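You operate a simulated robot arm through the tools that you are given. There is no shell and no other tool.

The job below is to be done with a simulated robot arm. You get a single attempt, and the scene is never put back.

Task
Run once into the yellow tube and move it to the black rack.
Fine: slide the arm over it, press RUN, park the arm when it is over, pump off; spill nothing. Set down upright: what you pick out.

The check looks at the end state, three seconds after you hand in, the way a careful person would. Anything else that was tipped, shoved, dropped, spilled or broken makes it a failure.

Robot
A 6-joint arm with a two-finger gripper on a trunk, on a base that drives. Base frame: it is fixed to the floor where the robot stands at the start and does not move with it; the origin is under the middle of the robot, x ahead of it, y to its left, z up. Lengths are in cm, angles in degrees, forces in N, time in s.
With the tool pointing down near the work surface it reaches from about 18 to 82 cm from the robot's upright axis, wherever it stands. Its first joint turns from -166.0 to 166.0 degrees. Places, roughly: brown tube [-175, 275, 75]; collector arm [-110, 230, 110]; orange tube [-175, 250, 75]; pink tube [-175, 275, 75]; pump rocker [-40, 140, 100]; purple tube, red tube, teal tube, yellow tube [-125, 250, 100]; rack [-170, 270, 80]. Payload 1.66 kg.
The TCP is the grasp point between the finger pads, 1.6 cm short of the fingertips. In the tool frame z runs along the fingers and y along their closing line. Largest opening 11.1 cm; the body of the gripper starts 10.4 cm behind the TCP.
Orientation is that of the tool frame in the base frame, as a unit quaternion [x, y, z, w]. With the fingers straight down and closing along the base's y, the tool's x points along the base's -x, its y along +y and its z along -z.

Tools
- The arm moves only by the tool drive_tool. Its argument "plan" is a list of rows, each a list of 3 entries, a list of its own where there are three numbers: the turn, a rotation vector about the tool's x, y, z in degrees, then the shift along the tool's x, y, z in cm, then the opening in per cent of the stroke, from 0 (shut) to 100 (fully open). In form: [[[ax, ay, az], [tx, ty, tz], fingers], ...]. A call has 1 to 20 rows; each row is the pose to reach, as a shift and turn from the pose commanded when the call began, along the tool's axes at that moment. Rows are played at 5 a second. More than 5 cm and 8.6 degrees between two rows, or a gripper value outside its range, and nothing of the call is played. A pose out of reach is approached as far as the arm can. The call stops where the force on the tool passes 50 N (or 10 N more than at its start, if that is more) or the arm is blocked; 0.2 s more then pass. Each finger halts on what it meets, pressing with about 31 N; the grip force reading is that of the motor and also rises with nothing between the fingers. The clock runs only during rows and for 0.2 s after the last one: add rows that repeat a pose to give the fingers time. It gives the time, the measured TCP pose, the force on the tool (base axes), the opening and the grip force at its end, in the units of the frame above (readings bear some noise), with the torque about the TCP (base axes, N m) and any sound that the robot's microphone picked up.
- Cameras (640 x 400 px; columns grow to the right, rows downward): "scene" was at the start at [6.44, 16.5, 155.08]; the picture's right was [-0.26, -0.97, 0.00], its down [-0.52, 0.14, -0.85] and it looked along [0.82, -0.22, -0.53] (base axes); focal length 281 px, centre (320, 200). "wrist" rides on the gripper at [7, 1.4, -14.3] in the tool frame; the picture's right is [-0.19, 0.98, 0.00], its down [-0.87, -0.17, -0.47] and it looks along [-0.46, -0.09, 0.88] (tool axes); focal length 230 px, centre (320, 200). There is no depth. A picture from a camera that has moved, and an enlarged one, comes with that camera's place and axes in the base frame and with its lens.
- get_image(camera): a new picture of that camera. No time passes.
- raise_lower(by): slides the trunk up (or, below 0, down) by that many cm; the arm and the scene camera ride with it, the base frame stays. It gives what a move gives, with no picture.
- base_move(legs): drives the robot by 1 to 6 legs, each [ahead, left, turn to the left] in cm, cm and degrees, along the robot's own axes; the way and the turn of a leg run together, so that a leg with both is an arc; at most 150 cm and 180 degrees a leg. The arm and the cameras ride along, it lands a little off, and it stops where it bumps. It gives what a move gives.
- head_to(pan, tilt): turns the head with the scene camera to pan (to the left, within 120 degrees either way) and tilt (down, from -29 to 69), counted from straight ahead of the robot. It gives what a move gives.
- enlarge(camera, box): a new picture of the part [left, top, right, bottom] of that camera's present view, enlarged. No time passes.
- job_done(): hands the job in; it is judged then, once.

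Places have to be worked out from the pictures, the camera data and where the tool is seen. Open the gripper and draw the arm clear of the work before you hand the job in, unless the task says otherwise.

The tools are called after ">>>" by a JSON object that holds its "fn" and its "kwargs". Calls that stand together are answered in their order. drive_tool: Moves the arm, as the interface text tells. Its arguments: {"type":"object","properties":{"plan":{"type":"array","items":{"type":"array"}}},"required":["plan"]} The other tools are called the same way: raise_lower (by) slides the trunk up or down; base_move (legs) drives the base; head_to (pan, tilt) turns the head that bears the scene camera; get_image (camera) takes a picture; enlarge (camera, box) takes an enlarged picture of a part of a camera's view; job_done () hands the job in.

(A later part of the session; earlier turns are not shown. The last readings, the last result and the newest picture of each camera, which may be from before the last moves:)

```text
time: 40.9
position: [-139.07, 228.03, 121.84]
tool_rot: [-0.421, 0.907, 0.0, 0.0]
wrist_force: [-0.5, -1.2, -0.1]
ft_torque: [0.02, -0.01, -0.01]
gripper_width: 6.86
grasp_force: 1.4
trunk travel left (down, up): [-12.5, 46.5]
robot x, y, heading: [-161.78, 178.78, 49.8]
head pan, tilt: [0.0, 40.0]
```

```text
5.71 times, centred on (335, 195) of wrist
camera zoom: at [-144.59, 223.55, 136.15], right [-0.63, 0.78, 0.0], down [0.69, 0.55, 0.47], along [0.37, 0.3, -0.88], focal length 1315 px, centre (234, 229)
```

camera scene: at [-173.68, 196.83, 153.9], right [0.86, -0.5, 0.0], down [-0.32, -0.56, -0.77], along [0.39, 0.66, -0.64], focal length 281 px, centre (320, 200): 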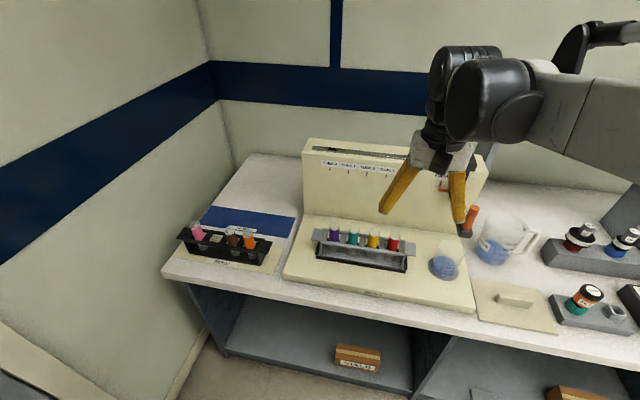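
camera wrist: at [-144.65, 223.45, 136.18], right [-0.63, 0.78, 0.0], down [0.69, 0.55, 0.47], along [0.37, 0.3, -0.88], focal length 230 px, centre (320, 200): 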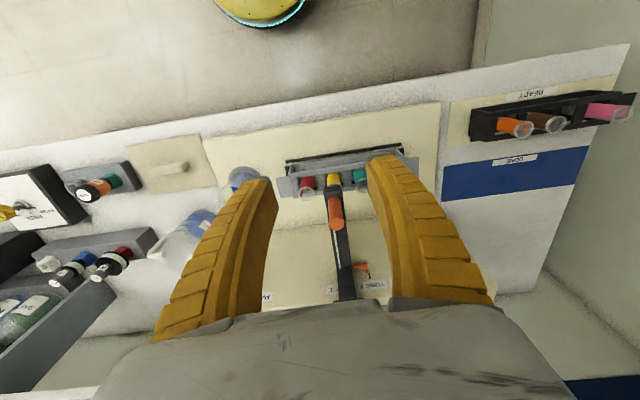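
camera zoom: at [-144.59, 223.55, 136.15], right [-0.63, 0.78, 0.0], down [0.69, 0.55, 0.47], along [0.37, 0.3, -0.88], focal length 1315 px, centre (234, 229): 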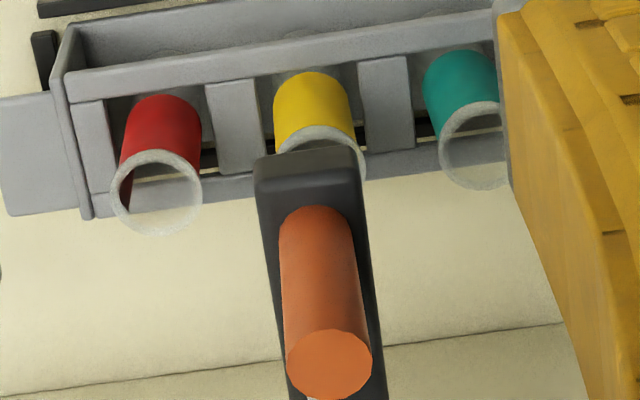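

The pointer tip sits about 0.3 cm short of the TUBE 2 tick, and the nozzle likewise of the yellow tube's centre. I go back down offset by 0.35 cm and close on the peg to centre it.

>>> {"fn": "drive_tool", "kwargs": {"plan": [[[0, 0, 0], [-3, 0.35, 1], 60], [[0, 0, 0], [-6, 0.35, 2], 60], [[0, 0, 0], [-9, 0.35, 3], 60], [[0, 0, 0], [-12, 0.35, 5], 60], [[0, 0, 0], [-12, 0.35, 8], 60], [[0, 0, 0], [-12, 0.35, 11], 60], [[0, 0, 0], [-12, 0.35, 14], 60], [[0, 0, 0], [-12, 0.35, 17], 60], [[0, 0, 0], [-12, 0.35, 17], 30], [[0, 0, 0], [-12, 0.35, 17], 0], [[0, 0, 0], [-12, 0.35, 17], 0], [[0, 0, 0], [-12, 0.35, 17], 0]]}}

>>> {"fn": "drive_tool", "kwargs": {"plan": [[[0, 0, 0], [0, 0, 0], 20], [[0, 0, 0], [0, 0, 0], 50], [[0, 0, 0], [0, 0, 0], 60], [[0, 0, 0], [0, 0, -3], 60], [[0, 0, 0], [0, 0, -6], 60], [[0, 0, 0], [0, 0, -9], 60], [[0, 0, 0], [0, 0, -12], 60], [[0, 0, 0], [3, 0, -14], 60], [[0, 0, 0], [6, 0, -15], 60], [[0, 0, 0], [9, 0, -16], 60], [[0, 0, 0], [12, 0, -17], 60], [[0, 0, 0], [12, 0, -17], 60]]}}

>>> {"fn": "enlarge", "kwargs": {"camera": "wrist", "box": [340, 250, 404, 300]}}

>>> {"fn": "enlarge", "kwargs": {"camera": "wrist", "box": [290, 160, 380, 230]}}

>>> {"fn": "get_image", "kwargs": {"camera": "scene"}}

```text
time: 43.5
position: [-131.6, 237.4, 104.82]
tool_rot: [-0.421, 0.907, 0.001, 0.0]
wrist_force: [-4.7, -4.2, -5.1]
ft_torque: [-0.3, 0.22, -0.02]
gripper_width: 1.7
grasp_force: 34.1
trunk travel left (down, up): [-12.5, 46.5]
robot x, y, heading: [-162.05, 179.2, 49.9]
head pan, tilt: [0.0, 40.0]
```

```text
time: 46.0
position: [-139.33, 228.17, 121.72]
tool_rot: [-0.421, 0.907, 0.0, 0.0]
wrist_force: [0.3, -0.5, -0.5]
ft_torque: [0.01, 0.03, -0.01]
gripper_width: 6.84
grasp_force: 1.1
trunk travel left (down, up): [-12.5, 46.5]
robot x, y, heading: [-161.91, 178.78, 49.9]
head pan, tilt: [0.0, 40.0]
```

```text
8.00 times, centred on (372, 275) of wrist
camera zoom: at [-144.89, 223.6, 135.96], right [-0.63, 0.78, 0.0], down [0.69, 0.55, 0.47], along [0.37, 0.3, -0.88], focal length 1841 px, centre (-96, -400)
```

zoom: 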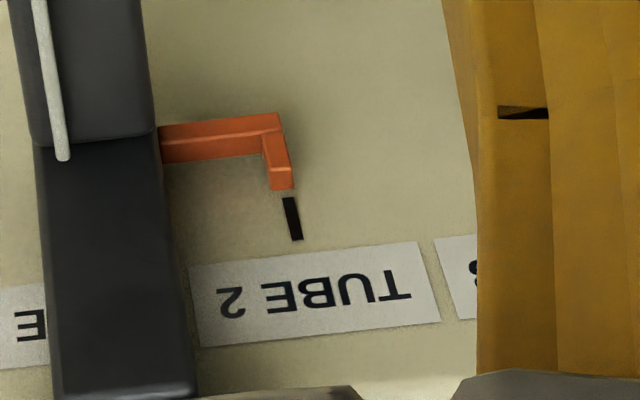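

```text
5.71 times, centred on (335, 195) of wrist
camera zoom: at [-144.89, 223.6, 135.96], right [-0.63, 0.78, 0.0], down [0.69, 0.55, 0.47], along [0.37, 0.3, -0.88], focal length 1315 px, centre (234, 229)
```

zoom: 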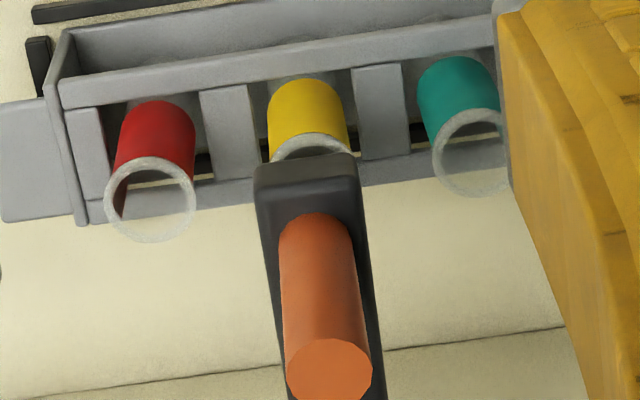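

```text
taken
camera scene: at [-172.45, 195.99, 153.9], right [0.76, -0.65, 0.0], down [-0.41, -0.49, -0.77], along [0.49, 0.58, -0.64], focal length 281 px, centre (320, 200)
```

scene: 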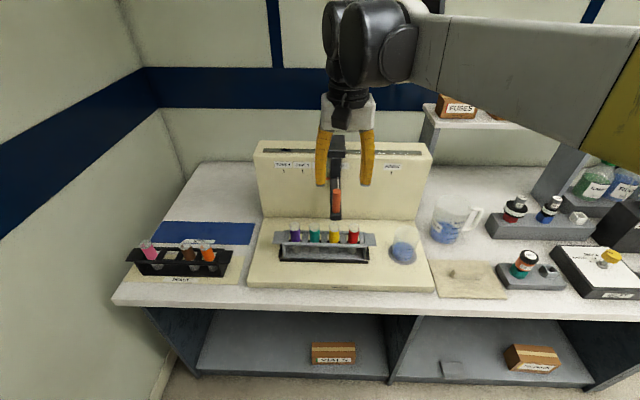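

The pointer now lines up with the TUBE 2 tick. I drive back and right to the machine's panel, stopping with the panel a bit to the left so that the camera sees it past the arm.

>>> {"fn": "base_move", "kwargs": {"legs": [[-33, 0, 0], [0, -143, 0]]}}

>>> {"fn": "head_to", "kwargs": {"pan": 12, "tilt": 28}}

>>> {"fn": "get_image", "kwargs": {"camera": "scene"}}

```text
time: 55.0
position: [-49.95, 110.97, 121.7]
tool_rot: [-0.42, 0.907, 0.0, 0.0]
wrist_force: [0.3, -0.3, -0.3]
ft_torque: [-0.03, 0.0, -0.01]
gripper_width: 6.83
grasp_force: 1.3
trunk travel left (down, up): [-12.5, 46.5]
robot x, y, heading: [-73.16, 62.08, 49.6]
head pan, tilt: [0.0, 40.0]
```

```text
time: 55.7
position: [-49.96, 110.96, 121.59]
tool_rot: [-0.42, 0.908, -0.001, -0.001]
wrist_force: [1.1, 0.1, 1.0]
ft_torque: [0.01, 0.0, 0.03]
gripper_width: 6.85
grasp_force: 1.1
trunk travel left (down, up): [-12.5, 46.5]
robot x, y, heading: [-72.83, 61.45, 49.4]
head pan, tilt: [12.0, 28.0]
```

```text
taken
camera scene: at [-84.37, 80.51, 155.75], right [0.88, -0.48, 0.0], down [-0.22, -0.41, -0.88], along [0.42, 0.78, -0.47], focal length 281 px, centre (320, 200)
```

scene: 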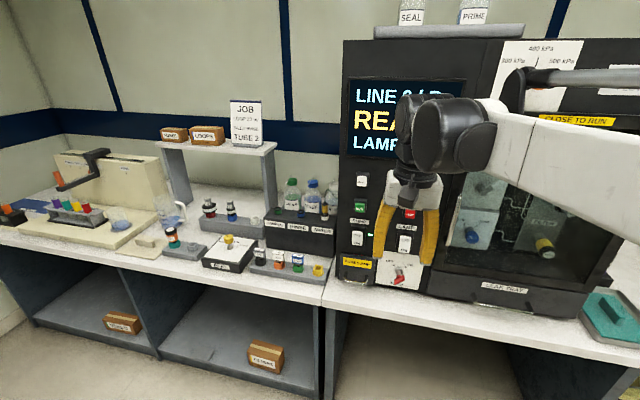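

The panel is visible now; I enlarge it.

>>> {"fn": "enlarge", "kwargs": {"camera": "scene", "box": [335, 165, 445, 295]}}

>>> {"fn": "enlarge", "kwargs": {"camera": "scene", "box": [340, 200, 400, 260]}}

>>> {"fn": "enlarge", "kwargs": {"camera": "scene", "box": [440, 120, 600, 300]}}

```text
3.08 times, centred on (390, 230) of scene
camera zoom: at [-84.37, 80.51, 155.75], right [0.88, -0.48, 0.0], down [-0.22, -0.41, -0.88], along [0.42, 0.78, -0.47], focal length 866 px, centre (105, 108)
```

zoom: 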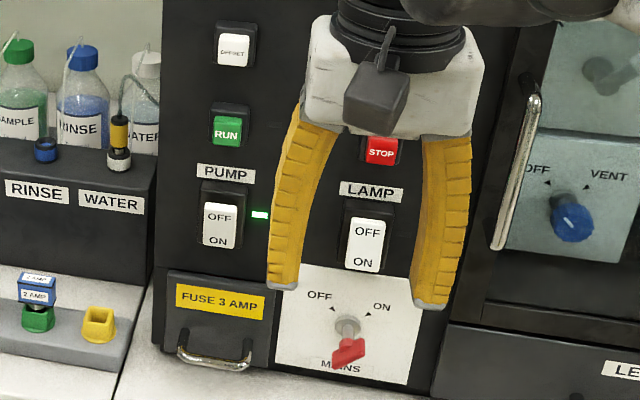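

```text
6.67 times, centred on (370, 230) of scene
camera zoom: at [-84.37, 80.51, 155.75], right [0.88, -0.48, 0.0], down [-0.22, -0.41, -0.88], along [0.42, 0.78, -0.47], focal length 1875 px, centre (-13, 0)
```

zoom: 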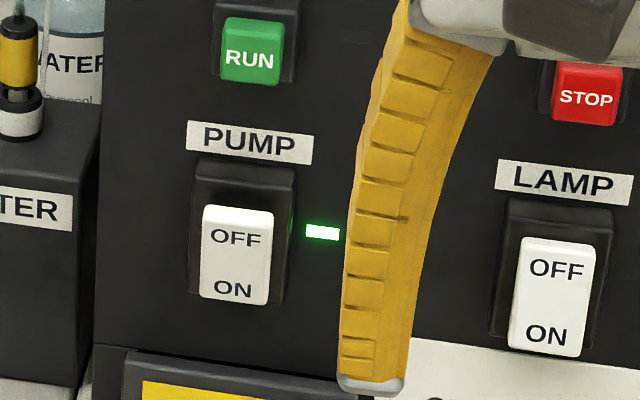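

```text
2.22 times, centred on (520, 210) of scene
camera zoom: at [-84.37, 80.51, 155.75], right [0.88, -0.48, 0.0], down [-0.22, -0.41, -0.88], along [0.42, 0.78, -0.47], focal length 625 px, centre (-124, 178)
```

zoom: 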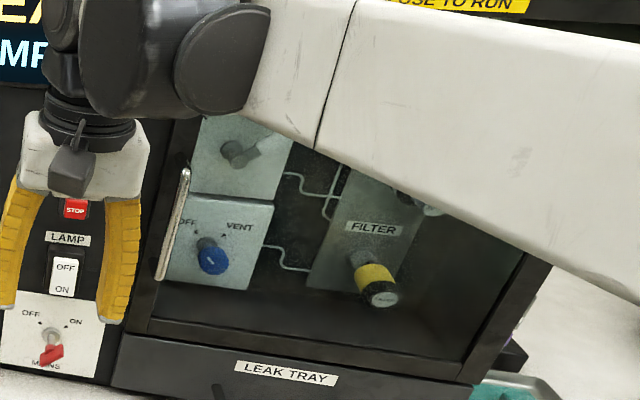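

RUN is at about [-37, 142, 112.4] and the pump rocker at [-37, 142, 100.7]; the pump LED is lit (ON). I turn the tool to point horizontally at the panel, closing the fingers and shifting left ~9 cm, still well away from it.

>>> {"fn": "drive_tool", "kwargs": {"plan": [[[0, -8, 0], [0.5, 0.8, 0], 60], [[0, -16, 0], [1, 1.6, 0.5], 40], [[0, -24, 0], [1.5, 2.4, 1], 20], [[0, -32, 0], [2, 3.2, 1.5], 0], [[0, -40, 0], [2.5, 4, 2], 0], [[0, -48, 0], [3, 4.8, 3], 0], [[0, -56, 0], [3.5, 5.6, 4], 0], [[0, -64, 0], [4, 6.4, 5], 0], [[0, -72, 0], [4, 7.2, 6], 0], [[0, -80, 0], [4, 8, 7], 0], [[0, -86, 0], [4, 9, 8], 0], [[0, -90, 0], [4, 9.5, 9], 0], [[0, -90, 0], [4, 9.5, 9], 0]]}}

>>> {"fn": "get_image", "kwargs": {"camera": "scene"}}

>>> {"fn": "get_image", "kwargs": {"camera": "wrist"}}

```text
time: 58.5
position: [-59.84, 114.59, 113.81]
tool_rot: [-0.297, 0.642, 0.297, 0.642]
wrist_force: [0.8, -0.4, -0.4]
ft_torque: [0.04, -0.01, 0.04]
gripper_width: 0.0
grasp_force: 28.9
out of reach, approached as far as the arm can: row 12, 13
trunk travel left (down, up): [-12.5, 46.5]
robot x, y, heading: [-72.63, 61.59, 49.7]
head pan, tilt: [12.0, 28.0]
```

```text
taken
camera scene: at [-84.38, 80.5, 155.76], right [0.88, -0.48, 0.0], down [-0.22, -0.41, -0.88], along [0.42, 0.78, -0.47], focal length 281 px, centre (320, 200)
```

scene: 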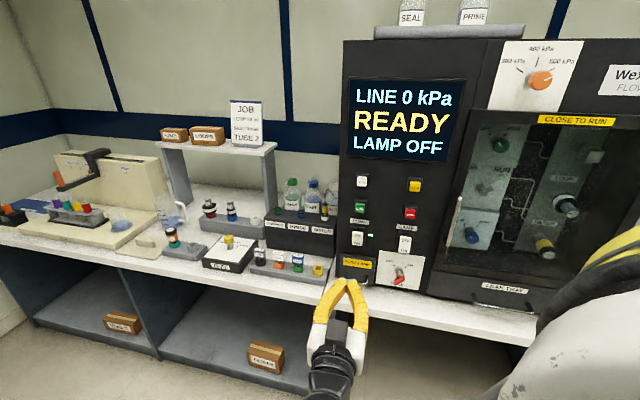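

```text
taken
camera wrist: at [-70.09, 104.44, 106.9], right [-0.75, 0.64, 0.19], down [-0.18, -0.47, 0.87], along [0.64, 0.61, 0.46], focal length 230 px, centre (320, 200)
```

wrist: 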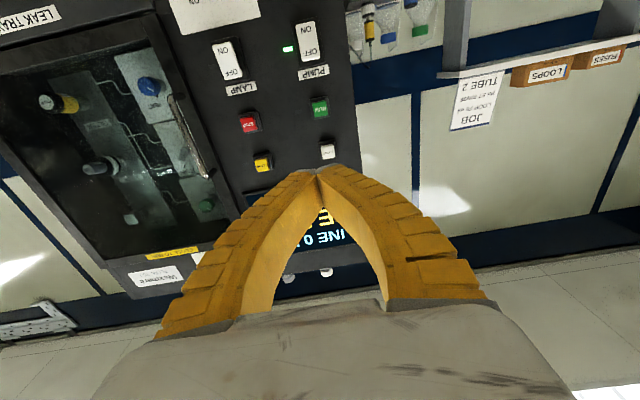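

The tool now points horizontally at the panel, nearly in line with RUN. I enlarge the unobstructed panel and the display before driving closer.

>>> {"fn": "enlarge", "kwargs": {"camera": "scene", "box": [340, 160, 440, 290]}}

>>> {"fn": "enlarge", "kwargs": {"camera": "wrist", "box": [220, 20, 360, 180]}}

>>> {"fn": "enlarge", "kwargs": {"camera": "scene", "box": [440, 110, 640, 260]}}

```text
3.08 times, centred on (390, 225) of scene
camera zoom: at [-84.38, 80.5, 155.76], right [0.88, -0.48, 0.0], down [-0.22, -0.41, -0.88], along [0.42, 0.78, -0.47], focal length 866 px, centre (105, 123)
```

zoom: 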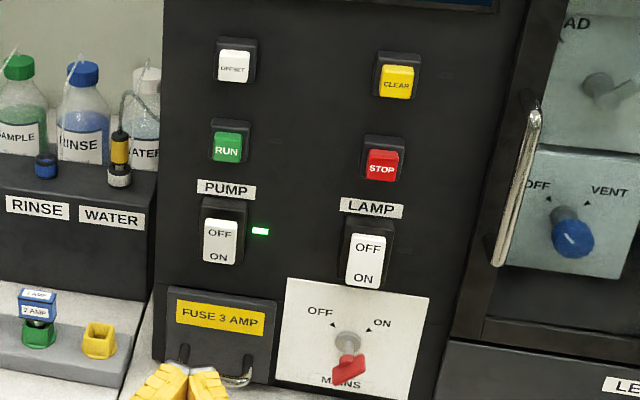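

```text
2.50 times, centred on (290, 100) of wrist
camera zoom: at [-70.09, 104.44, 106.9], right [-0.75, 0.64, 0.19], down [-0.18, -0.47, 0.87], along [0.64, 0.61, 0.46], focal length 575 px, centre (395, 450)
```

zoom: 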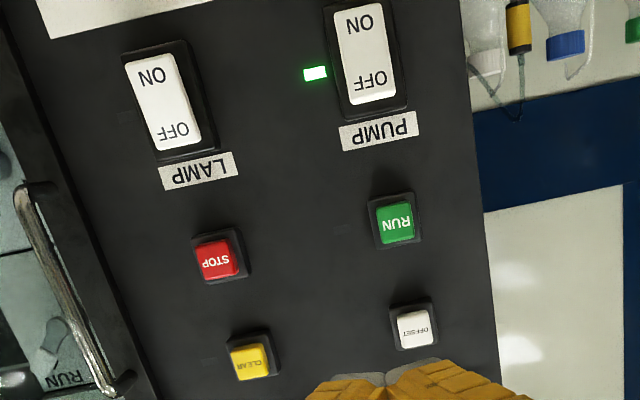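

```text
2.67 times, centred on (540, 185) of scene
camera zoom: at [-84.38, 80.5, 155.76], right [0.88, -0.48, 0.0], down [-0.22, -0.41, -0.88], along [0.42, 0.78, -0.47], focal length 750 px, centre (-267, 240)
```

zoom: 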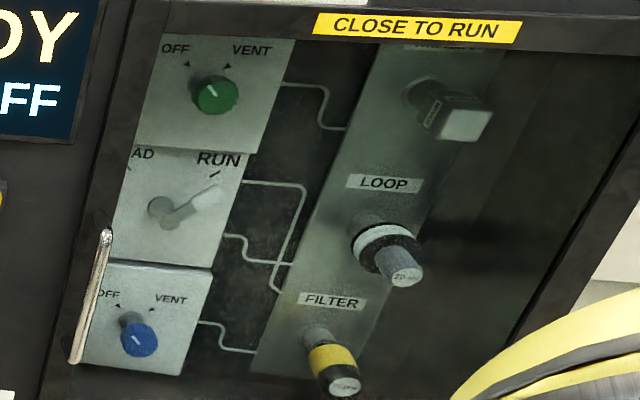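

Valve is at RUN, vents OFF, pump LED lit, READY. I also recheck the inlet knob's mark from here.

>>> {"fn": "enlarge", "kwargs": {"camera": "scene", "box": [196, 220, 260, 270]}}

>>> {"fn": "enlarge", "kwargs": {"camera": "scene", "box": [262, 170, 342, 240]}}

>>> {"fn": "enlarge", "kwargs": {"camera": "scene", "box": [490, 30, 590, 110]}}

>>> {"fn": "enlarge", "kwargs": {"camera": "scene", "box": [550, 180, 600, 220]}}

```text
8.00 times, centred on (228, 245) of scene
camera zoom: at [-84.38, 80.5, 155.76], right [0.88, -0.48, 0.0], down [-0.22, -0.41, -0.88], along [0.42, 0.78, -0.47], focal length 2250 px, centre (1056, -160)
```

zoom: 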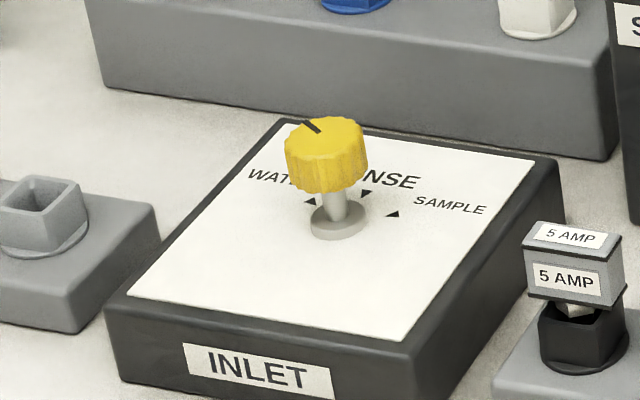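

```text
5.71 times, centred on (302, 205) of scene
camera zoom: at [-84.38, 80.5, 155.76], right [0.88, -0.48, 0.0], down [-0.22, -0.41, -0.88], along [0.42, 0.78, -0.47], focal length 1607 px, centre (423, 171)
```

zoom: 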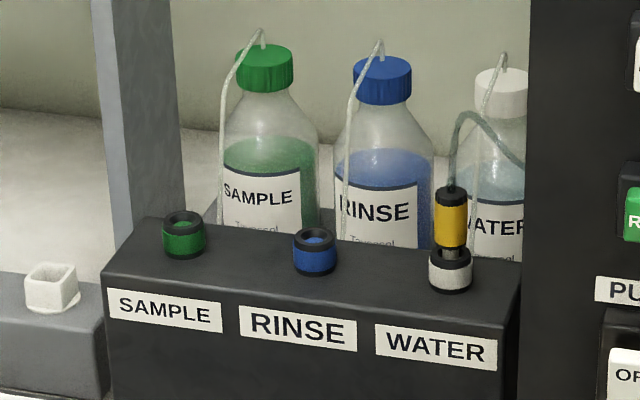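

```text
5.00 times, centred on (540, 70) of scene
camera zoom: at [-84.38, 80.5, 155.76], right [0.88, -0.48, 0.0], down [-0.22, -0.41, -0.88], along [0.42, 0.78, -0.47], focal length 1406 px, centre (-780, 850)
```

zoom: 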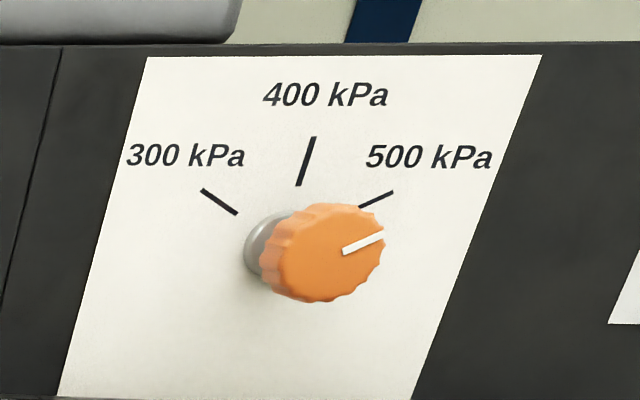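

```text
10.00 times, centred on (575, 200) of scene
camera zoom: at [-84.38, 80.5, 155.76], right [0.88, -0.48, 0.0], down [-0.22, -0.41, -0.88], along [0.42, 0.78, -0.47], focal length 2813 px, centre (-2230, 200)
```

zoom: 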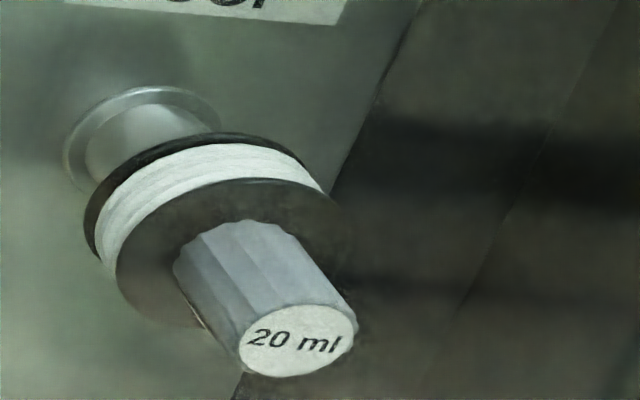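

All agrees with READY; the task's own steps don't ask to change the inlet, so I leave it. RUN is confirmed at ≈[-36.8, 141.9, 112.5]; I drive ahead 24 cm, leaving the fingertips ~9 cm from the panel.

>>> {"fn": "base_move", "kwargs": {"legs": [[24, 0, 0]]}}

>>> {"fn": "get_image", "kwargs": {"camera": "wrist"}}

>>> {"fn": "get_image", "kwargs": {"camera": "scene"}}

```text
time: 60.3
position: [-43.94, 132.62, 113.82]
tool_rot: [-0.295, 0.643, 0.294, 0.642]
wrist_force: [0.0, -0.3, -0.5]
ft_torque: [-0.07, 0.01, -0.04]
gripper_width: 0.0
grasp_force: 28.1
trunk travel left (down, up): [-12.5, 46.5]
robot x, y, heading: [-57.02, 80.38, 49.1]
head pan, tilt: [12.0, 28.0]
```

```text
taken
camera wrist: at [-54.27, 122.6, 106.9], right [-0.74, 0.64, 0.19], down [-0.18, -0.47, 0.87], along [0.64, 0.61, 0.46], focal length 230 px, centre (320, 200)
```

wrist: 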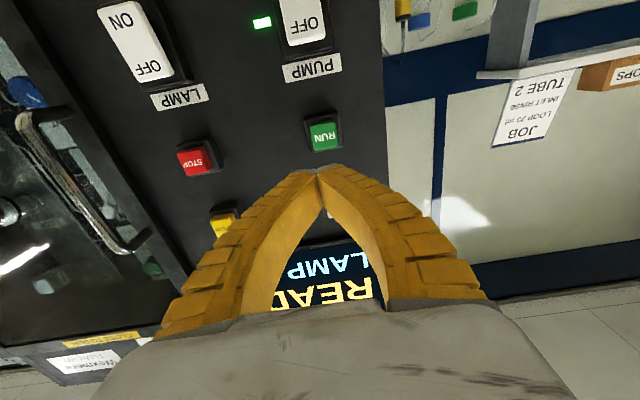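

```text
taken
camera scene: at [-68.69, 98.77, 155.75], right [0.88, -0.48, 0.0], down [-0.23, -0.41, -0.88], along [0.42, 0.77, -0.47], focal length 281 px, centre (320, 200)
```

scene: 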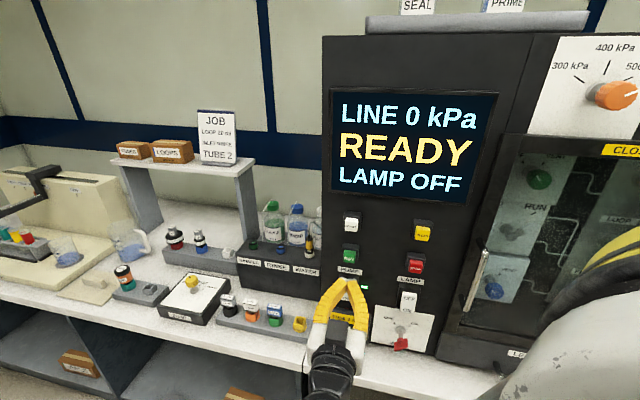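

RUN is ~11.4 cm ahead, 0.7 cm left and 1.3 cm below the TCP. I approach halfway and check the pose.

>>> {"fn": "drive_tool", "kwargs": {"plan": [[[0, 0, 0], [0.4, 0.2, 2], 0], [[0, 0, 0], [0.9, 0.5, 4], 0], [[0, 0, 0], [1.3, 0.7, 6], 0], [[0, 0, 0], [1.3, 0.7, 6.5], 0], [[0, 0, 0], [1.3, 0.7, 6.5], 0]]}}

>>> {"fn": "get_image", "kwargs": {"camera": "wrist"}}

>>> {"fn": "enlarge", "kwargs": {"camera": "scene", "box": [310, 190, 470, 360]}}

```text
time: 61.5
position: [-40.19, 137.93, 112.54]
tool_rot: [-0.295, 0.643, 0.295, 0.642]
wrist_force: [-1.0, 0.8, 0.4]
ft_torque: [0.0, 0.0, 0.01]
gripper_width: 0.01
grasp_force: 28.8
trunk travel left (down, up): [-12.5, 46.5]
robot x, y, heading: [-57.31, 80.14, 49.1]
head pan, tilt: [12.0, 28.0]
```

```text
taken
camera wrist: at [-50.56, 128.02, 105.6], right [-0.74, 0.64, 0.19], down [-0.18, -0.47, 0.87], along [0.64, 0.61, 0.46], focal length 230 px, centre (320, 200)
```

wrist: 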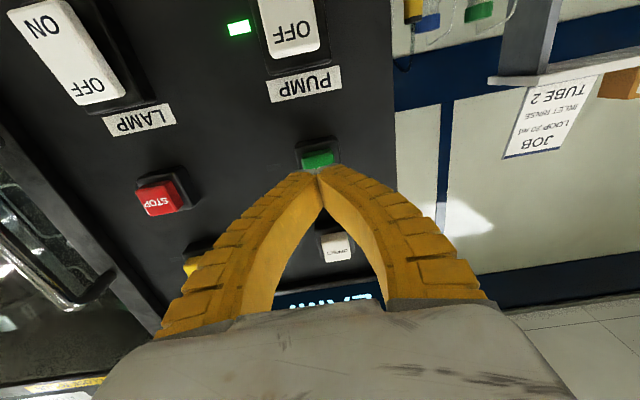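

```text
2.35 times, centred on (390, 275) of scene
camera zoom: at [-68.72, 98.72, 155.75], right [0.88, -0.48, 0.0], down [-0.23, -0.41, -0.88], along [0.42, 0.77, -0.47], focal length 662 px, centre (155, 24)
```

zoom: 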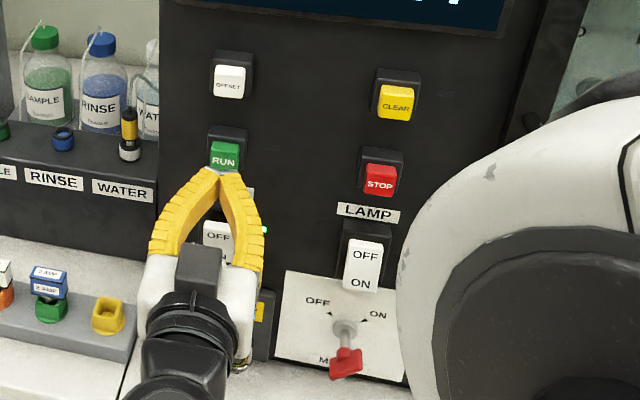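

The tip is lined up with RUN, about 3.4 cm away. I advance in small steps and watch the force.

>>> {"fn": "drive_tool", "kwargs": {"plan": [[[0, 0, 0], [0, 0, 1], 0], [[0, 0, 0], [0, 0, 2], 0], [[0, 0, 0], [0, 0, 2.5], 0], [[0, 0, 0], [0, 0, 2.9], 0], [[0, 0, 0], [0, 0, 3.2], 0], [[0, 0, 0], [0, 0, 3.4], 0]]}}

>>> {"fn": "get_image", "kwargs": {"camera": "wrist"}}

>>> {"fn": "get_image", "kwargs": {"camera": "scene"}}

```text
time: 62.9
position: [-38.03, 140.44, 112.64]
tool_rot: [-0.295, 0.643, 0.295, 0.642]
wrist_force: [-0.9, -1.6, -0.4]
ft_torque: [0.02, 0.02, 0.0]
gripper_width: 0.02
grasp_force: 28.4
trunk travel left (down, up): [-12.5, 46.5]
robot x, y, heading: [-57.09, 79.84, 49.1]
head pan, tilt: [12.0, 28.0]
heard: click
```

```text
taken
camera wrist: at [-48.36, 130.52, 105.62], right [-0.74, 0.64, 0.19], down [-0.18, -0.47, 0.87], along [0.64, 0.61, 0.46], focal length 230 px, centre (320, 200)
```

wrist: 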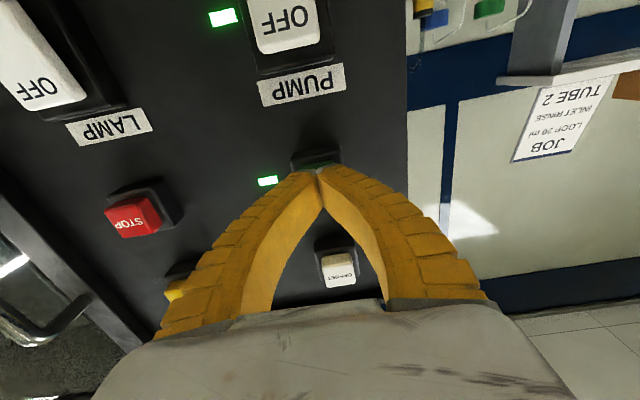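

```text
taken
camera scene: at [-68.74, 98.71, 155.75], right [0.88, -0.48, 0.0], down [-0.23, -0.41, -0.88], along [0.42, 0.77, -0.47], focal length 281 px, centre (320, 200)
```

scene: 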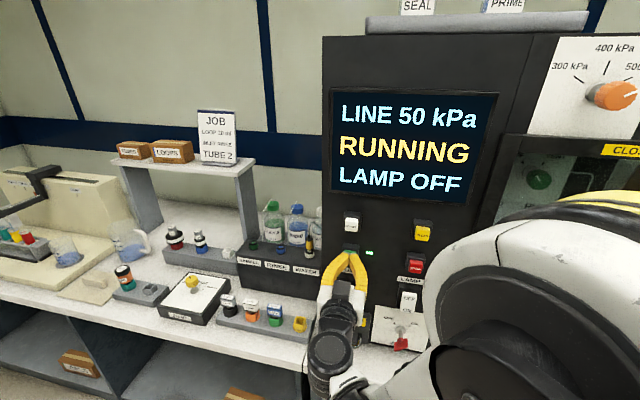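

It clicked and now shows RUNNING, RUN lamp lit. I draw back ~7 cm and let time pass.

>>> {"fn": "drive_tool", "kwargs": {"plan": [[[0, 0, 0], [0, 0, -2], 0], [[0, 0, 0], [0, 0, -4], 0], [[0, 0, 0], [0, 0, -6], 0], [[0, 0, 0], [0, 0, -7], 0], [[0, 0, 0], [0, 0, -7], 0], [[0, 0, 0], [0, 0, -7], 0], [[0, 0, 0], [0, 0, -7], 0], [[0, 0, 0], [0, 0, -7], 0]]}}

>>> {"fn": "get_image", "kwargs": {"camera": "scene"}}

>>> {"fn": "enlarge", "kwargs": {"camera": "scene", "box": [0, 150, 130, 270]}}

```text
time: 64.7
position: [-42.58, 135.3, 112.56]
tool_rot: [-0.295, 0.645, 0.293, 0.641]
wrist_force: [0.6, 0.1, 0.2]
ft_torque: [0.0, -0.05, 0.01]
gripper_width: 0.01
grasp_force: 28.4
trunk travel left (down, up): [-12.5, 46.5]
robot x, y, heading: [-57.25, 79.85, 48.9]
head pan, tilt: [12.0, 28.0]
```

```text
taken
camera scene: at [-68.72, 98.73, 155.75], right [0.88, -0.48, 0.0], down [-0.23, -0.41, -0.88], along [0.42, 0.77, -0.47], focal length 281 px, centre (320, 200)
```

scene: 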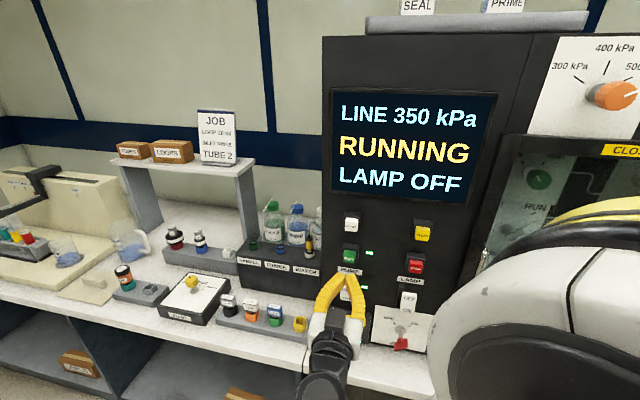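

```text
3.33 times, centred on (65, 210) of scene
camera zoom: at [-68.72, 98.73, 155.75], right [0.88, -0.48, 0.0], down [-0.23, -0.41, -0.88], along [0.42, 0.77, -0.47], focal length 938 px, centre (1170, 167)
```

zoom: 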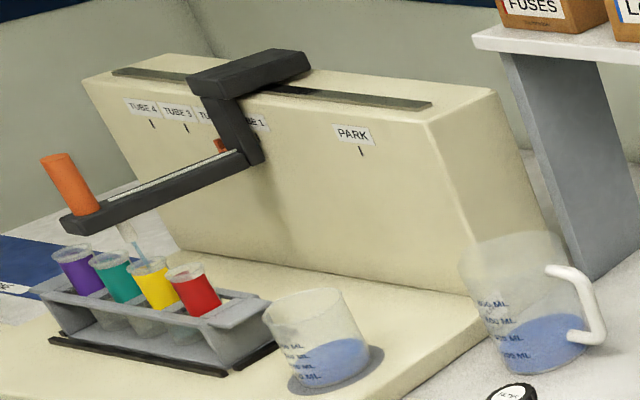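

The stream is going into the yellow tube. I wait for the run to end.

>>> {"fn": "drive_tool", "kwargs": {"plan": [[[0, 0, 0], [0, 0, 0], 0], [[0, 0, 0], [0, 0, 0], 0], [[0, 0, 0], [0, 0, 0], 0], [[0, 0, 0], [0, 0, 0], 0], [[0, 0, 0], [0, 0, 0], 0], [[0, 0, 0], [0, 0, 0], 0], [[0, 0, 0], [0, 0, 0], 0], [[0, 0, 0], [0, 0, 0], 0], [[0, 0, 0], [0, 0, 0], 0], [[0, 0, 0], [0, 0, 0], 0], [[0, 0, 0], [0, 0, 0], 0], [[0, 0, 0], [0, 0, 0], 0]]}}

>>> {"fn": "get_image", "kwargs": {"camera": "scene"}}

>>> {"fn": "enlarge", "kwargs": {"camera": "scene", "box": [0, 200, 65, 260]}}

```text
time: 67.3
position: [-42.51, 135.47, 112.66]
tool_rot: [-0.295, 0.645, 0.293, 0.641]
wrist_force: [-0.7, -0.3, -0.6]
ft_torque: [0.0, -0.03, -0.03]
gripper_width: 0.0
grasp_force: 28.4
trunk travel left (down, up): [-12.5, 46.5]
robot x, y, heading: [-57.23, 79.93, 49.3]
head pan, tilt: [12.0, 28.0]
```

```text
taken
camera scene: at [-68.72, 98.73, 155.75], right [0.88, -0.48, 0.0], down [-0.23, -0.41, -0.88], along [0.42, 0.77, -0.47], focal length 281 px, centre (320, 200)
```

scene: 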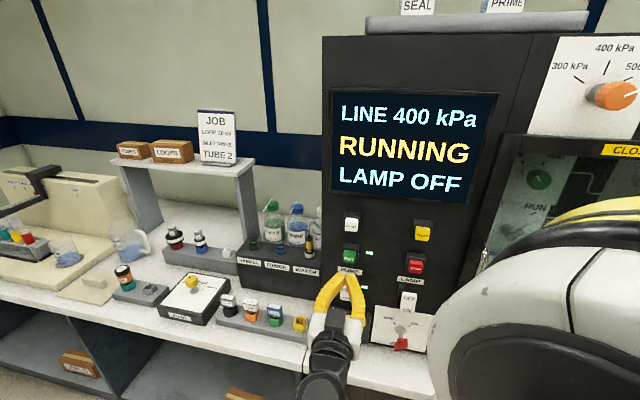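

```text
6.67 times, centred on (32, 230) of scene
camera zoom: at [-68.72, 98.73, 155.75], right [0.88, -0.48, 0.0], down [-0.23, -0.41, -0.88], along [0.42, 0.77, -0.47], focal length 1875 px, centre (2237, 0)
```

zoom: 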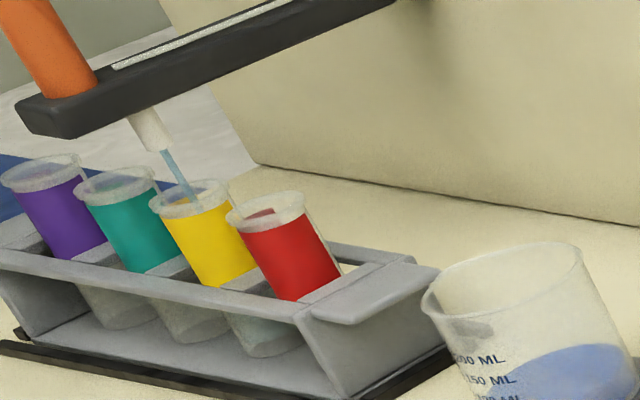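

Still running, stream into the yellow tube. I wait more.

>>> {"fn": "drive_tool", "kwargs": {"plan": [[[0, 0, 0], [0, 0, 0], 0], [[0, 0, 0], [0, 0, 0], 0], [[0, 0, 0], [0, 0, 0], 0], [[0, 0, 0], [0, 0, 0], 0], [[0, 0, 0], [0, 0, 0], 0], [[0, 0, 0], [0, 0, 0], 0], [[0, 0, 0], [0, 0, 0], 0], [[0, 0, 0], [0, 0, 0], 0], [[0, 0, 0], [0, 0, 0], 0], [[0, 0, 0], [0, 0, 0], 0], [[0, 0, 0], [0, 0, 0], 0], [[0, 0, 0], [0, 0, 0], 0], [[0, 0, 0], [0, 0, 0], 0], [[0, 0, 0], [0, 0, 0], 0], [[0, 0, 0], [0, 0, 0], 0], [[0, 0, 0], [0, 0, 0], 0], [[0, 0, 0], [0, 0, 0], 0], [[0, 0, 0], [0, 0, 0], 0], [[0, 0, 0], [0, 0, 0], 0], [[0, 0, 0], [0, 0, 0], 0]]}}

>>> {"fn": "get_image", "kwargs": {"camera": "scene"}}

>>> {"fn": "enlarge", "kwargs": {"camera": "scene", "box": [0, 200, 65, 260]}}

```text
time: 71.5
position: [-42.5, 135.35, 112.69]
tool_rot: [-0.295, 0.645, 0.293, 0.641]
wrist_force: [0.1, -0.6, 0.2]
ft_torque: [0.02, -0.01, 0.0]
gripper_width: 0.0
grasp_force: 29.1
trunk travel left (down, up): [-12.5, 46.5]
robot x, y, heading: [-57.56, 80.15, 49.3]
head pan, tilt: [12.0, 28.0]
```

```text
taken
camera scene: at [-68.72, 98.73, 155.75], right [0.88, -0.48, 0.0], down [-0.23, -0.41, -0.88], along [0.42, 0.77, -0.47], focal length 281 px, centre (320, 200)
```

scene: 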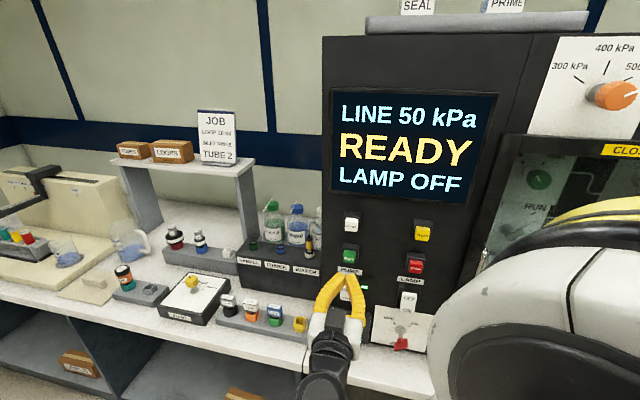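

```text
6.67 times, centred on (32, 230) of scene
camera zoom: at [-68.72, 98.73, 155.75], right [0.88, -0.48, 0.0], down [-0.23, -0.41, -0.88], along [0.42, 0.77, -0.47], focal length 1875 px, centre (2237, 0)
```

zoom: 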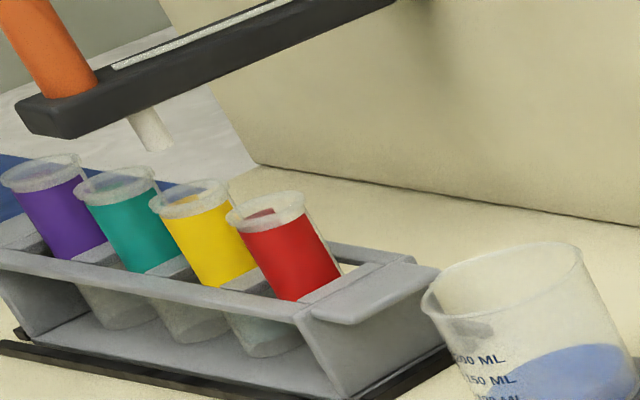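

The run is over (READY, no stream). While I'm here I switch the pump off: the OFF half of its rocker is at ≈[-37, 141.9, 102.4]; I lower the tool by 9.7 cm and look.

>>> {"fn": "drive_tool", "kwargs": {"plan": [[[0, 0, 0], [2, 0, 0], 0], [[0, 0, 0], [4, 0, 0], 0], [[0, 0, 0], [6, 0.1, 0], 0], [[0, 0, 0], [8, 0.1, 0], 0], [[0, 0, 0], [9.5, 0.1, 0], 0], [[0, 0, 0], [9.5, 0.1, 1.5], 0], [[0, 0, 0], [9.5, 0.1, 3], 0], [[0, 0, 0], [9.5, 0.1, 3], 0]]}}

>>> {"fn": "get_image", "kwargs": {"camera": "wrist"}}

>>> {"fn": "enlarge", "kwargs": {"camera": "scene", "box": [310, 210, 440, 340]}}

```text
time: 73.3
position: [-40.94, 141.89, 108.74]
tool_rot: [-0.294, 0.644, 0.293, 0.642]
wrist_force: [-0.4, 0.3, 0.4]
ft_torque: [0.03, 0.0, 0.02]
gripper_width: 0.0
grasp_force: 28.8
out of reach, approached as far as the arm can: row 1, 2, 3, 4, 5, 6, 7, 8
trunk travel left (down, up): [-12.5, 46.5]
robot x, y, heading: [-56.83, 79.74, 49.3]
head pan, tilt: [12.0, 28.0]
```

```text
taken
camera wrist: at [-51.38, 131.85, 101.83], right [-0.74, 0.64, 0.19], down [-0.18, -0.46, 0.87], along [0.64, 0.61, 0.46], focal length 230 px, centre (320, 200)
```

wrist: 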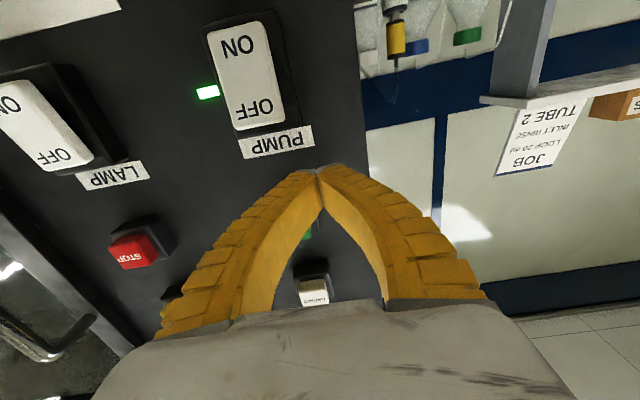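

```text
3.08 times, centred on (375, 275) of scene
camera zoom: at [-68.73, 98.71, 155.76], right [0.88, -0.48, 0.0], down [-0.23, -0.41, -0.88], along [0.42, 0.77, -0.47], focal length 866 px, centre (151, -31)
```

zoom: 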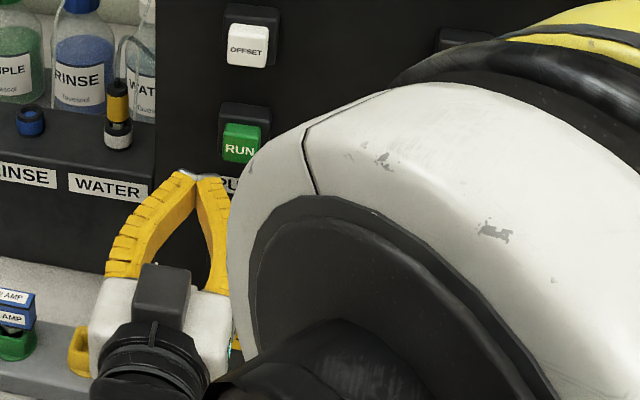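

The arm couldn't go that low with the tool horizontal and drifted left; no contact (force ~0). I back the base off 10 cm first, then sort the arm out and use the trunk for height.

>>> {"fn": "base_move", "kwargs": {"legs": [[-10, 0, 0]]}}

>>> {"fn": "drive_tool", "kwargs": {"plan": [[[0, 0, 0], [-1, 0, 0], 0], [[0, 0, 0], [-1, 0, 0], 0]]}}

>>> {"fn": "get_image", "kwargs": {"camera": "scene"}}

```text
time: 74.4
position: [-47.72, 134.27, 108.82]
tool_rot: [-0.295, 0.643, 0.295, 0.642]
wrist_force: [0.4, 0.3, -0.3]
ft_torque: [-0.02, 0.02, 0.01]
gripper_width: 0.0
grasp_force: 28.6
trunk travel left (down, up): [-12.5, 46.5]
robot x, y, heading: [-63.78, 72.52, 49.5]
head pan, tilt: [12.0, 28.0]
```

```text
time: 75.0
position: [-47.59, 134.42, 109.75]
tool_rot: [-0.295, 0.644, 0.294, 0.642]
wrist_force: [-0.6, -0.2, -0.1]
ft_torque: [0.02, 0.01, 0.02]
gripper_width: 0.0
grasp_force: 28.6
trunk travel left (down, up): [-12.5, 46.5]
robot x, y, heading: [-63.77, 72.44, 49.3]
head pan, tilt: [12.0, 28.0]
```

```text
taken
camera scene: at [-75.31, 91.08, 155.75], right [0.88, -0.48, 0.0], down [-0.23, -0.41, -0.88], along [0.42, 0.77, -0.47], focal length 281 px, centre (320, 200)
```

scene: 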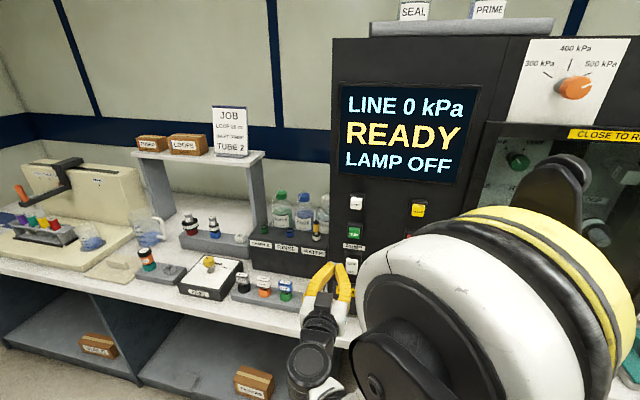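

The commanded pose follows the actual one. I shift up 3 cm and right 3 cm, then lower the trunk 10 cm so the tool comes level with the rocker's OFF half.

>>> {"fn": "drive_tool", "kwargs": {"plan": [[[0, 0, 0], [-1.5, -1.5, 0], 0], [[0, 0, 0], [-3, -3, 0], 0], [[0, 0, 0], [-3, -3, 0], 0]]}}

>>> {"fn": "raise_lower", "kwargs": {"by": -9.9}}

>>> {"fn": "get_image", "kwargs": {"camera": "wrist"}}

>>> {"fn": "get_image", "kwargs": {"camera": "scene"}}

```text
time: 75.8
position: [-45.32, 132.36, 112.79]
tool_rot: [-0.295, 0.644, 0.294, 0.642]
wrist_force: [0.3, 0.3, -0.3]
ft_torque: [-0.03, 0.0, -0.03]
gripper_width: 0.0
grasp_force: 28.5
trunk travel left (down, up): [-12.5, 46.5]
robot x, y, heading: [-63.7, 72.32, 49.2]
head pan, tilt: [12.0, 28.0]
```

```text
time: 77.1
position: [-45.24, 132.29, 103.03]
tool_rot: [-0.295, 0.644, 0.294, 0.642]
wrist_force: [-0.6, 0.8, -0.4]
ft_torque: [-0.03, 0.01, -0.02]
gripper_width: 0.0
grasp_force: 28.8
trunk travel left (down, up): [-2.6, 56.4]
robot x, y, heading: [-64.05, 72.6, 49.2]
head pan, tilt: [12.0, 28.0]
```

```text
taken
camera wrist: at [-55.68, 122.3, 95.95], right [-0.74, 0.64, 0.19], down [-0.18, -0.46, 0.87], along [0.64, 0.61, 0.46], focal length 230 px, centre (320, 200)
```

wrist: 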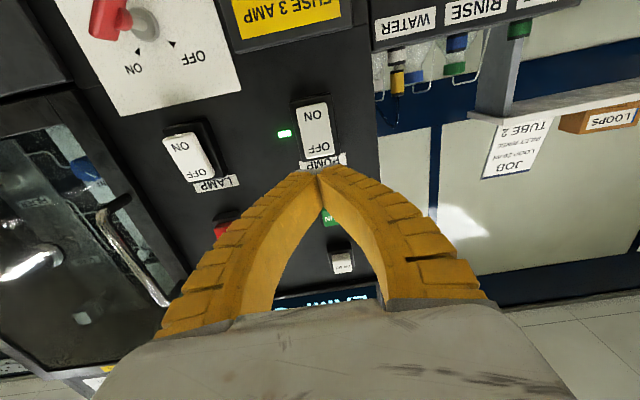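

```text
taken
camera scene: at [-75.3, 91.09, 145.86], right [0.88, -0.48, 0.0], down [-0.23, -0.41, -0.88], along [0.42, 0.77, -0.47], focal length 281 px, centre (320, 200)
```

scene: 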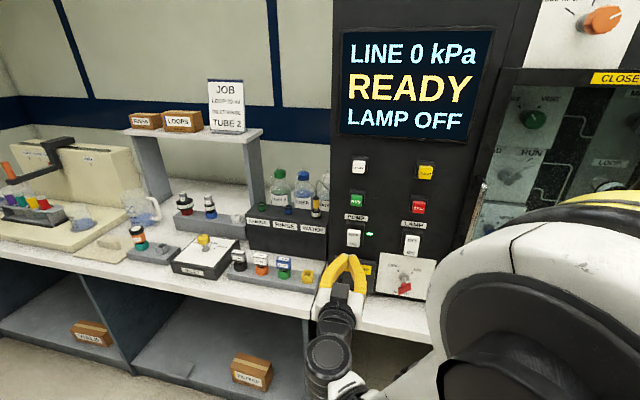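

The tip is aligned with the OFF half. I advance 9.5 cm, then in small steps.

>>> {"fn": "drive_tool", "kwargs": {"plan": [[[0, 0, 0], [0, 0, 2.5], 0], [[0, 0, 0], [0, 0, 5], 0], [[0, 0, 0], [0, 0, 7], 0], [[0, 0, 0], [0, 0, 8.5], 0], [[0, 0, 0], [0, 0, 9], 0], [[0, 0, 0], [0, 0, 9.4], 0], [[0, 0, 0], [0, 0, 9.8], 0]]}}

>>> {"fn": "get_image", "kwargs": {"camera": "wrist"}}

>>> {"fn": "get_image", "kwargs": {"camera": "scene"}}

```text
time: 78.7
position: [-38.86, 139.65, 102.89]
tool_rot: [-0.295, 0.644, 0.294, 0.642]
wrist_force: [-0.9, 0.4, 0.0]
ft_torque: [0.03, 0.03, -0.01]
gripper_width: 0.0
grasp_force: 29.4
trunk travel left (down, up): [-2.6, 56.4]
robot x, y, heading: [-63.99, 72.43, 49.2]
head pan, tilt: [12.0, 28.0]
```

```text
taken
camera wrist: at [-49.34, 129.72, 95.93], right [-0.74, 0.64, 0.19], down [-0.18, -0.46, 0.87], along [0.64, 0.61, 0.46], focal length 230 px, centre (320, 200)
```

wrist: 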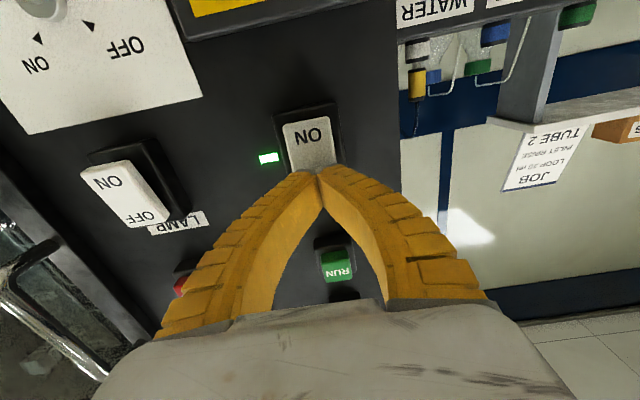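

```text
taken
camera scene: at [-75.3, 91.1, 145.85], right [0.88, -0.48, 0.0], down [-0.23, -0.41, -0.88], along [0.42, 0.77, -0.47], focal length 281 px, centre (320, 200)
```

scene: 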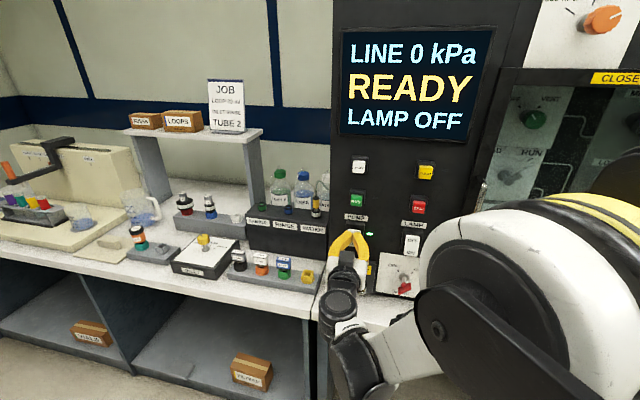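

No contact yet and the tip covers the OFF half. I advance in 0.3 cm steps.

>>> {"fn": "drive_tool", "kwargs": {"plan": [[[0, 0, 0], [0, 0, 0.3], 0], [[0, 0, 0], [0, 0, 0.6], 0], [[0, 0, 0], [0, 0, 0.9], 0], [[0, 0, 0], [0, 0, 1.2], 0]]}}

>>> {"fn": "get_image", "kwargs": {"camera": "wrist"}}

```text
time: 79.7
position: [-38.21, 140.46, 102.94]
tool_rot: [-0.294, 0.644, 0.294, 0.642]
wrist_force: [-12.3, -18.4, -4.7]
ft_torque: [-0.23, 0.14, -0.07]
gripper_width: 0.6
grasp_force: 28.2
trunk travel left (down, up): [-2.6, 56.4]
robot x, y, heading: [-63.73, 72.45, 49.1]
head pan, tilt: [12.0, 28.0]
```

```text
taken
camera wrist: at [-48.63, 130.44, 96.01], right [-0.74, 0.64, 0.19], down [-0.18, -0.47, 0.87], along [0.64, 0.61, 0.46], focal length 230 px, centre (320, 200)
```

wrist: 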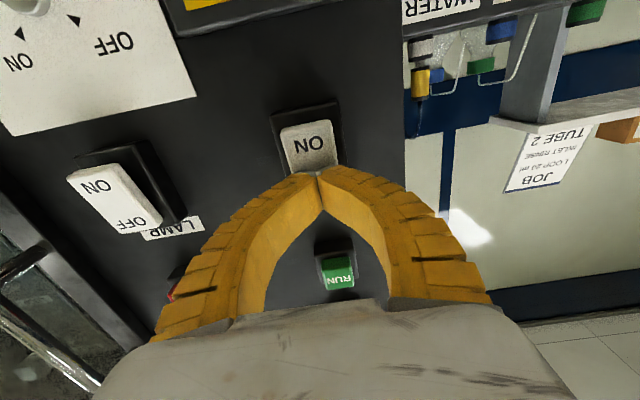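

The force reached 22 N and the green LED is out. I back off and check that the rocker stays at OFF.

>>> {"fn": "drive_tool", "kwargs": {"plan": [[[0, 0, 0], [0, 0, -1], 0], [[0, 0, 0], [0, 0, -3], 0], [[0, 0, 0], [0, 0, -6], 0], [[0, 0, 0], [0, 0, -9], 0], [[0, 0, 0], [0, 0, -11], 0]]}}

>>> {"fn": "enlarge", "kwargs": {"camera": "wrist", "box": [140, 60, 380, 210]}}

>>> {"fn": "get_image", "kwargs": {"camera": "scene"}}

>>> {"fn": "enlarge", "kwargs": {"camera": "scene", "box": [330, 190, 440, 310]}}

```text
time: 80.9
position: [-45.34, 132.43, 103.02]
tool_rot: [-0.295, 0.643, 0.295, 0.642]
wrist_force: [0.1, -0.2, -0.1]
ft_torque: [-0.01, -0.03, 0.03]
gripper_width: 0.0
grasp_force: 28.3
trunk travel left (down, up): [-2.6, 56.4]
robot x, y, heading: [-63.67, 72.75, 49.2]
head pan, tilt: [12.0, 28.0]
```

```text
2.67 times, centred on (260, 135) of wrist
camera zoom: at [-55.69, 122.37, 96.03], right [-0.74, 0.64, 0.19], down [-0.18, -0.46, 0.87], along [0.64, 0.61, 0.46], focal length 614 px, centre (480, 373)
```

zoom: 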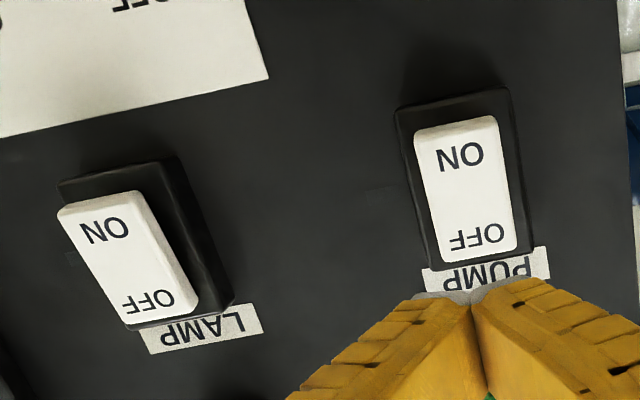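

```text
taken
camera scene: at [-75.31, 91.08, 145.85], right [0.88, -0.48, 0.0], down [-0.23, -0.41, -0.88], along [0.42, 0.77, -0.47], focal length 281 px, centre (320, 200)
```

scene: 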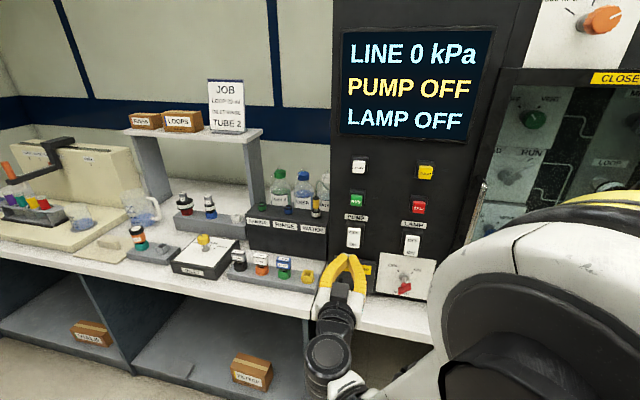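

```text
3.33 times, centred on (385, 250) of scene
camera zoom: at [-75.31, 91.08, 145.85], right [0.88, -0.48, 0.0], down [-0.23, -0.41, -0.88], along [0.42, 0.77, -0.47], focal length 938 px, centre (103, 33)
```

zoom: 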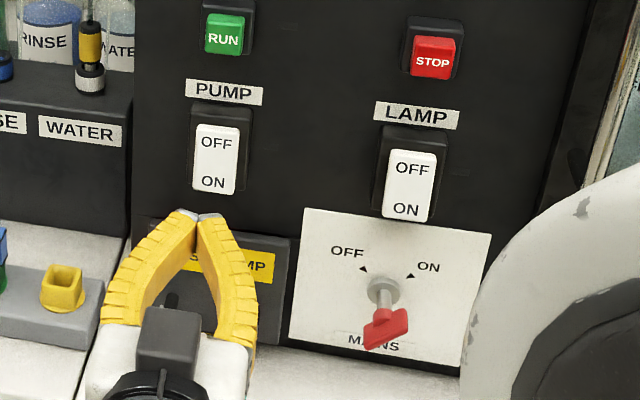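

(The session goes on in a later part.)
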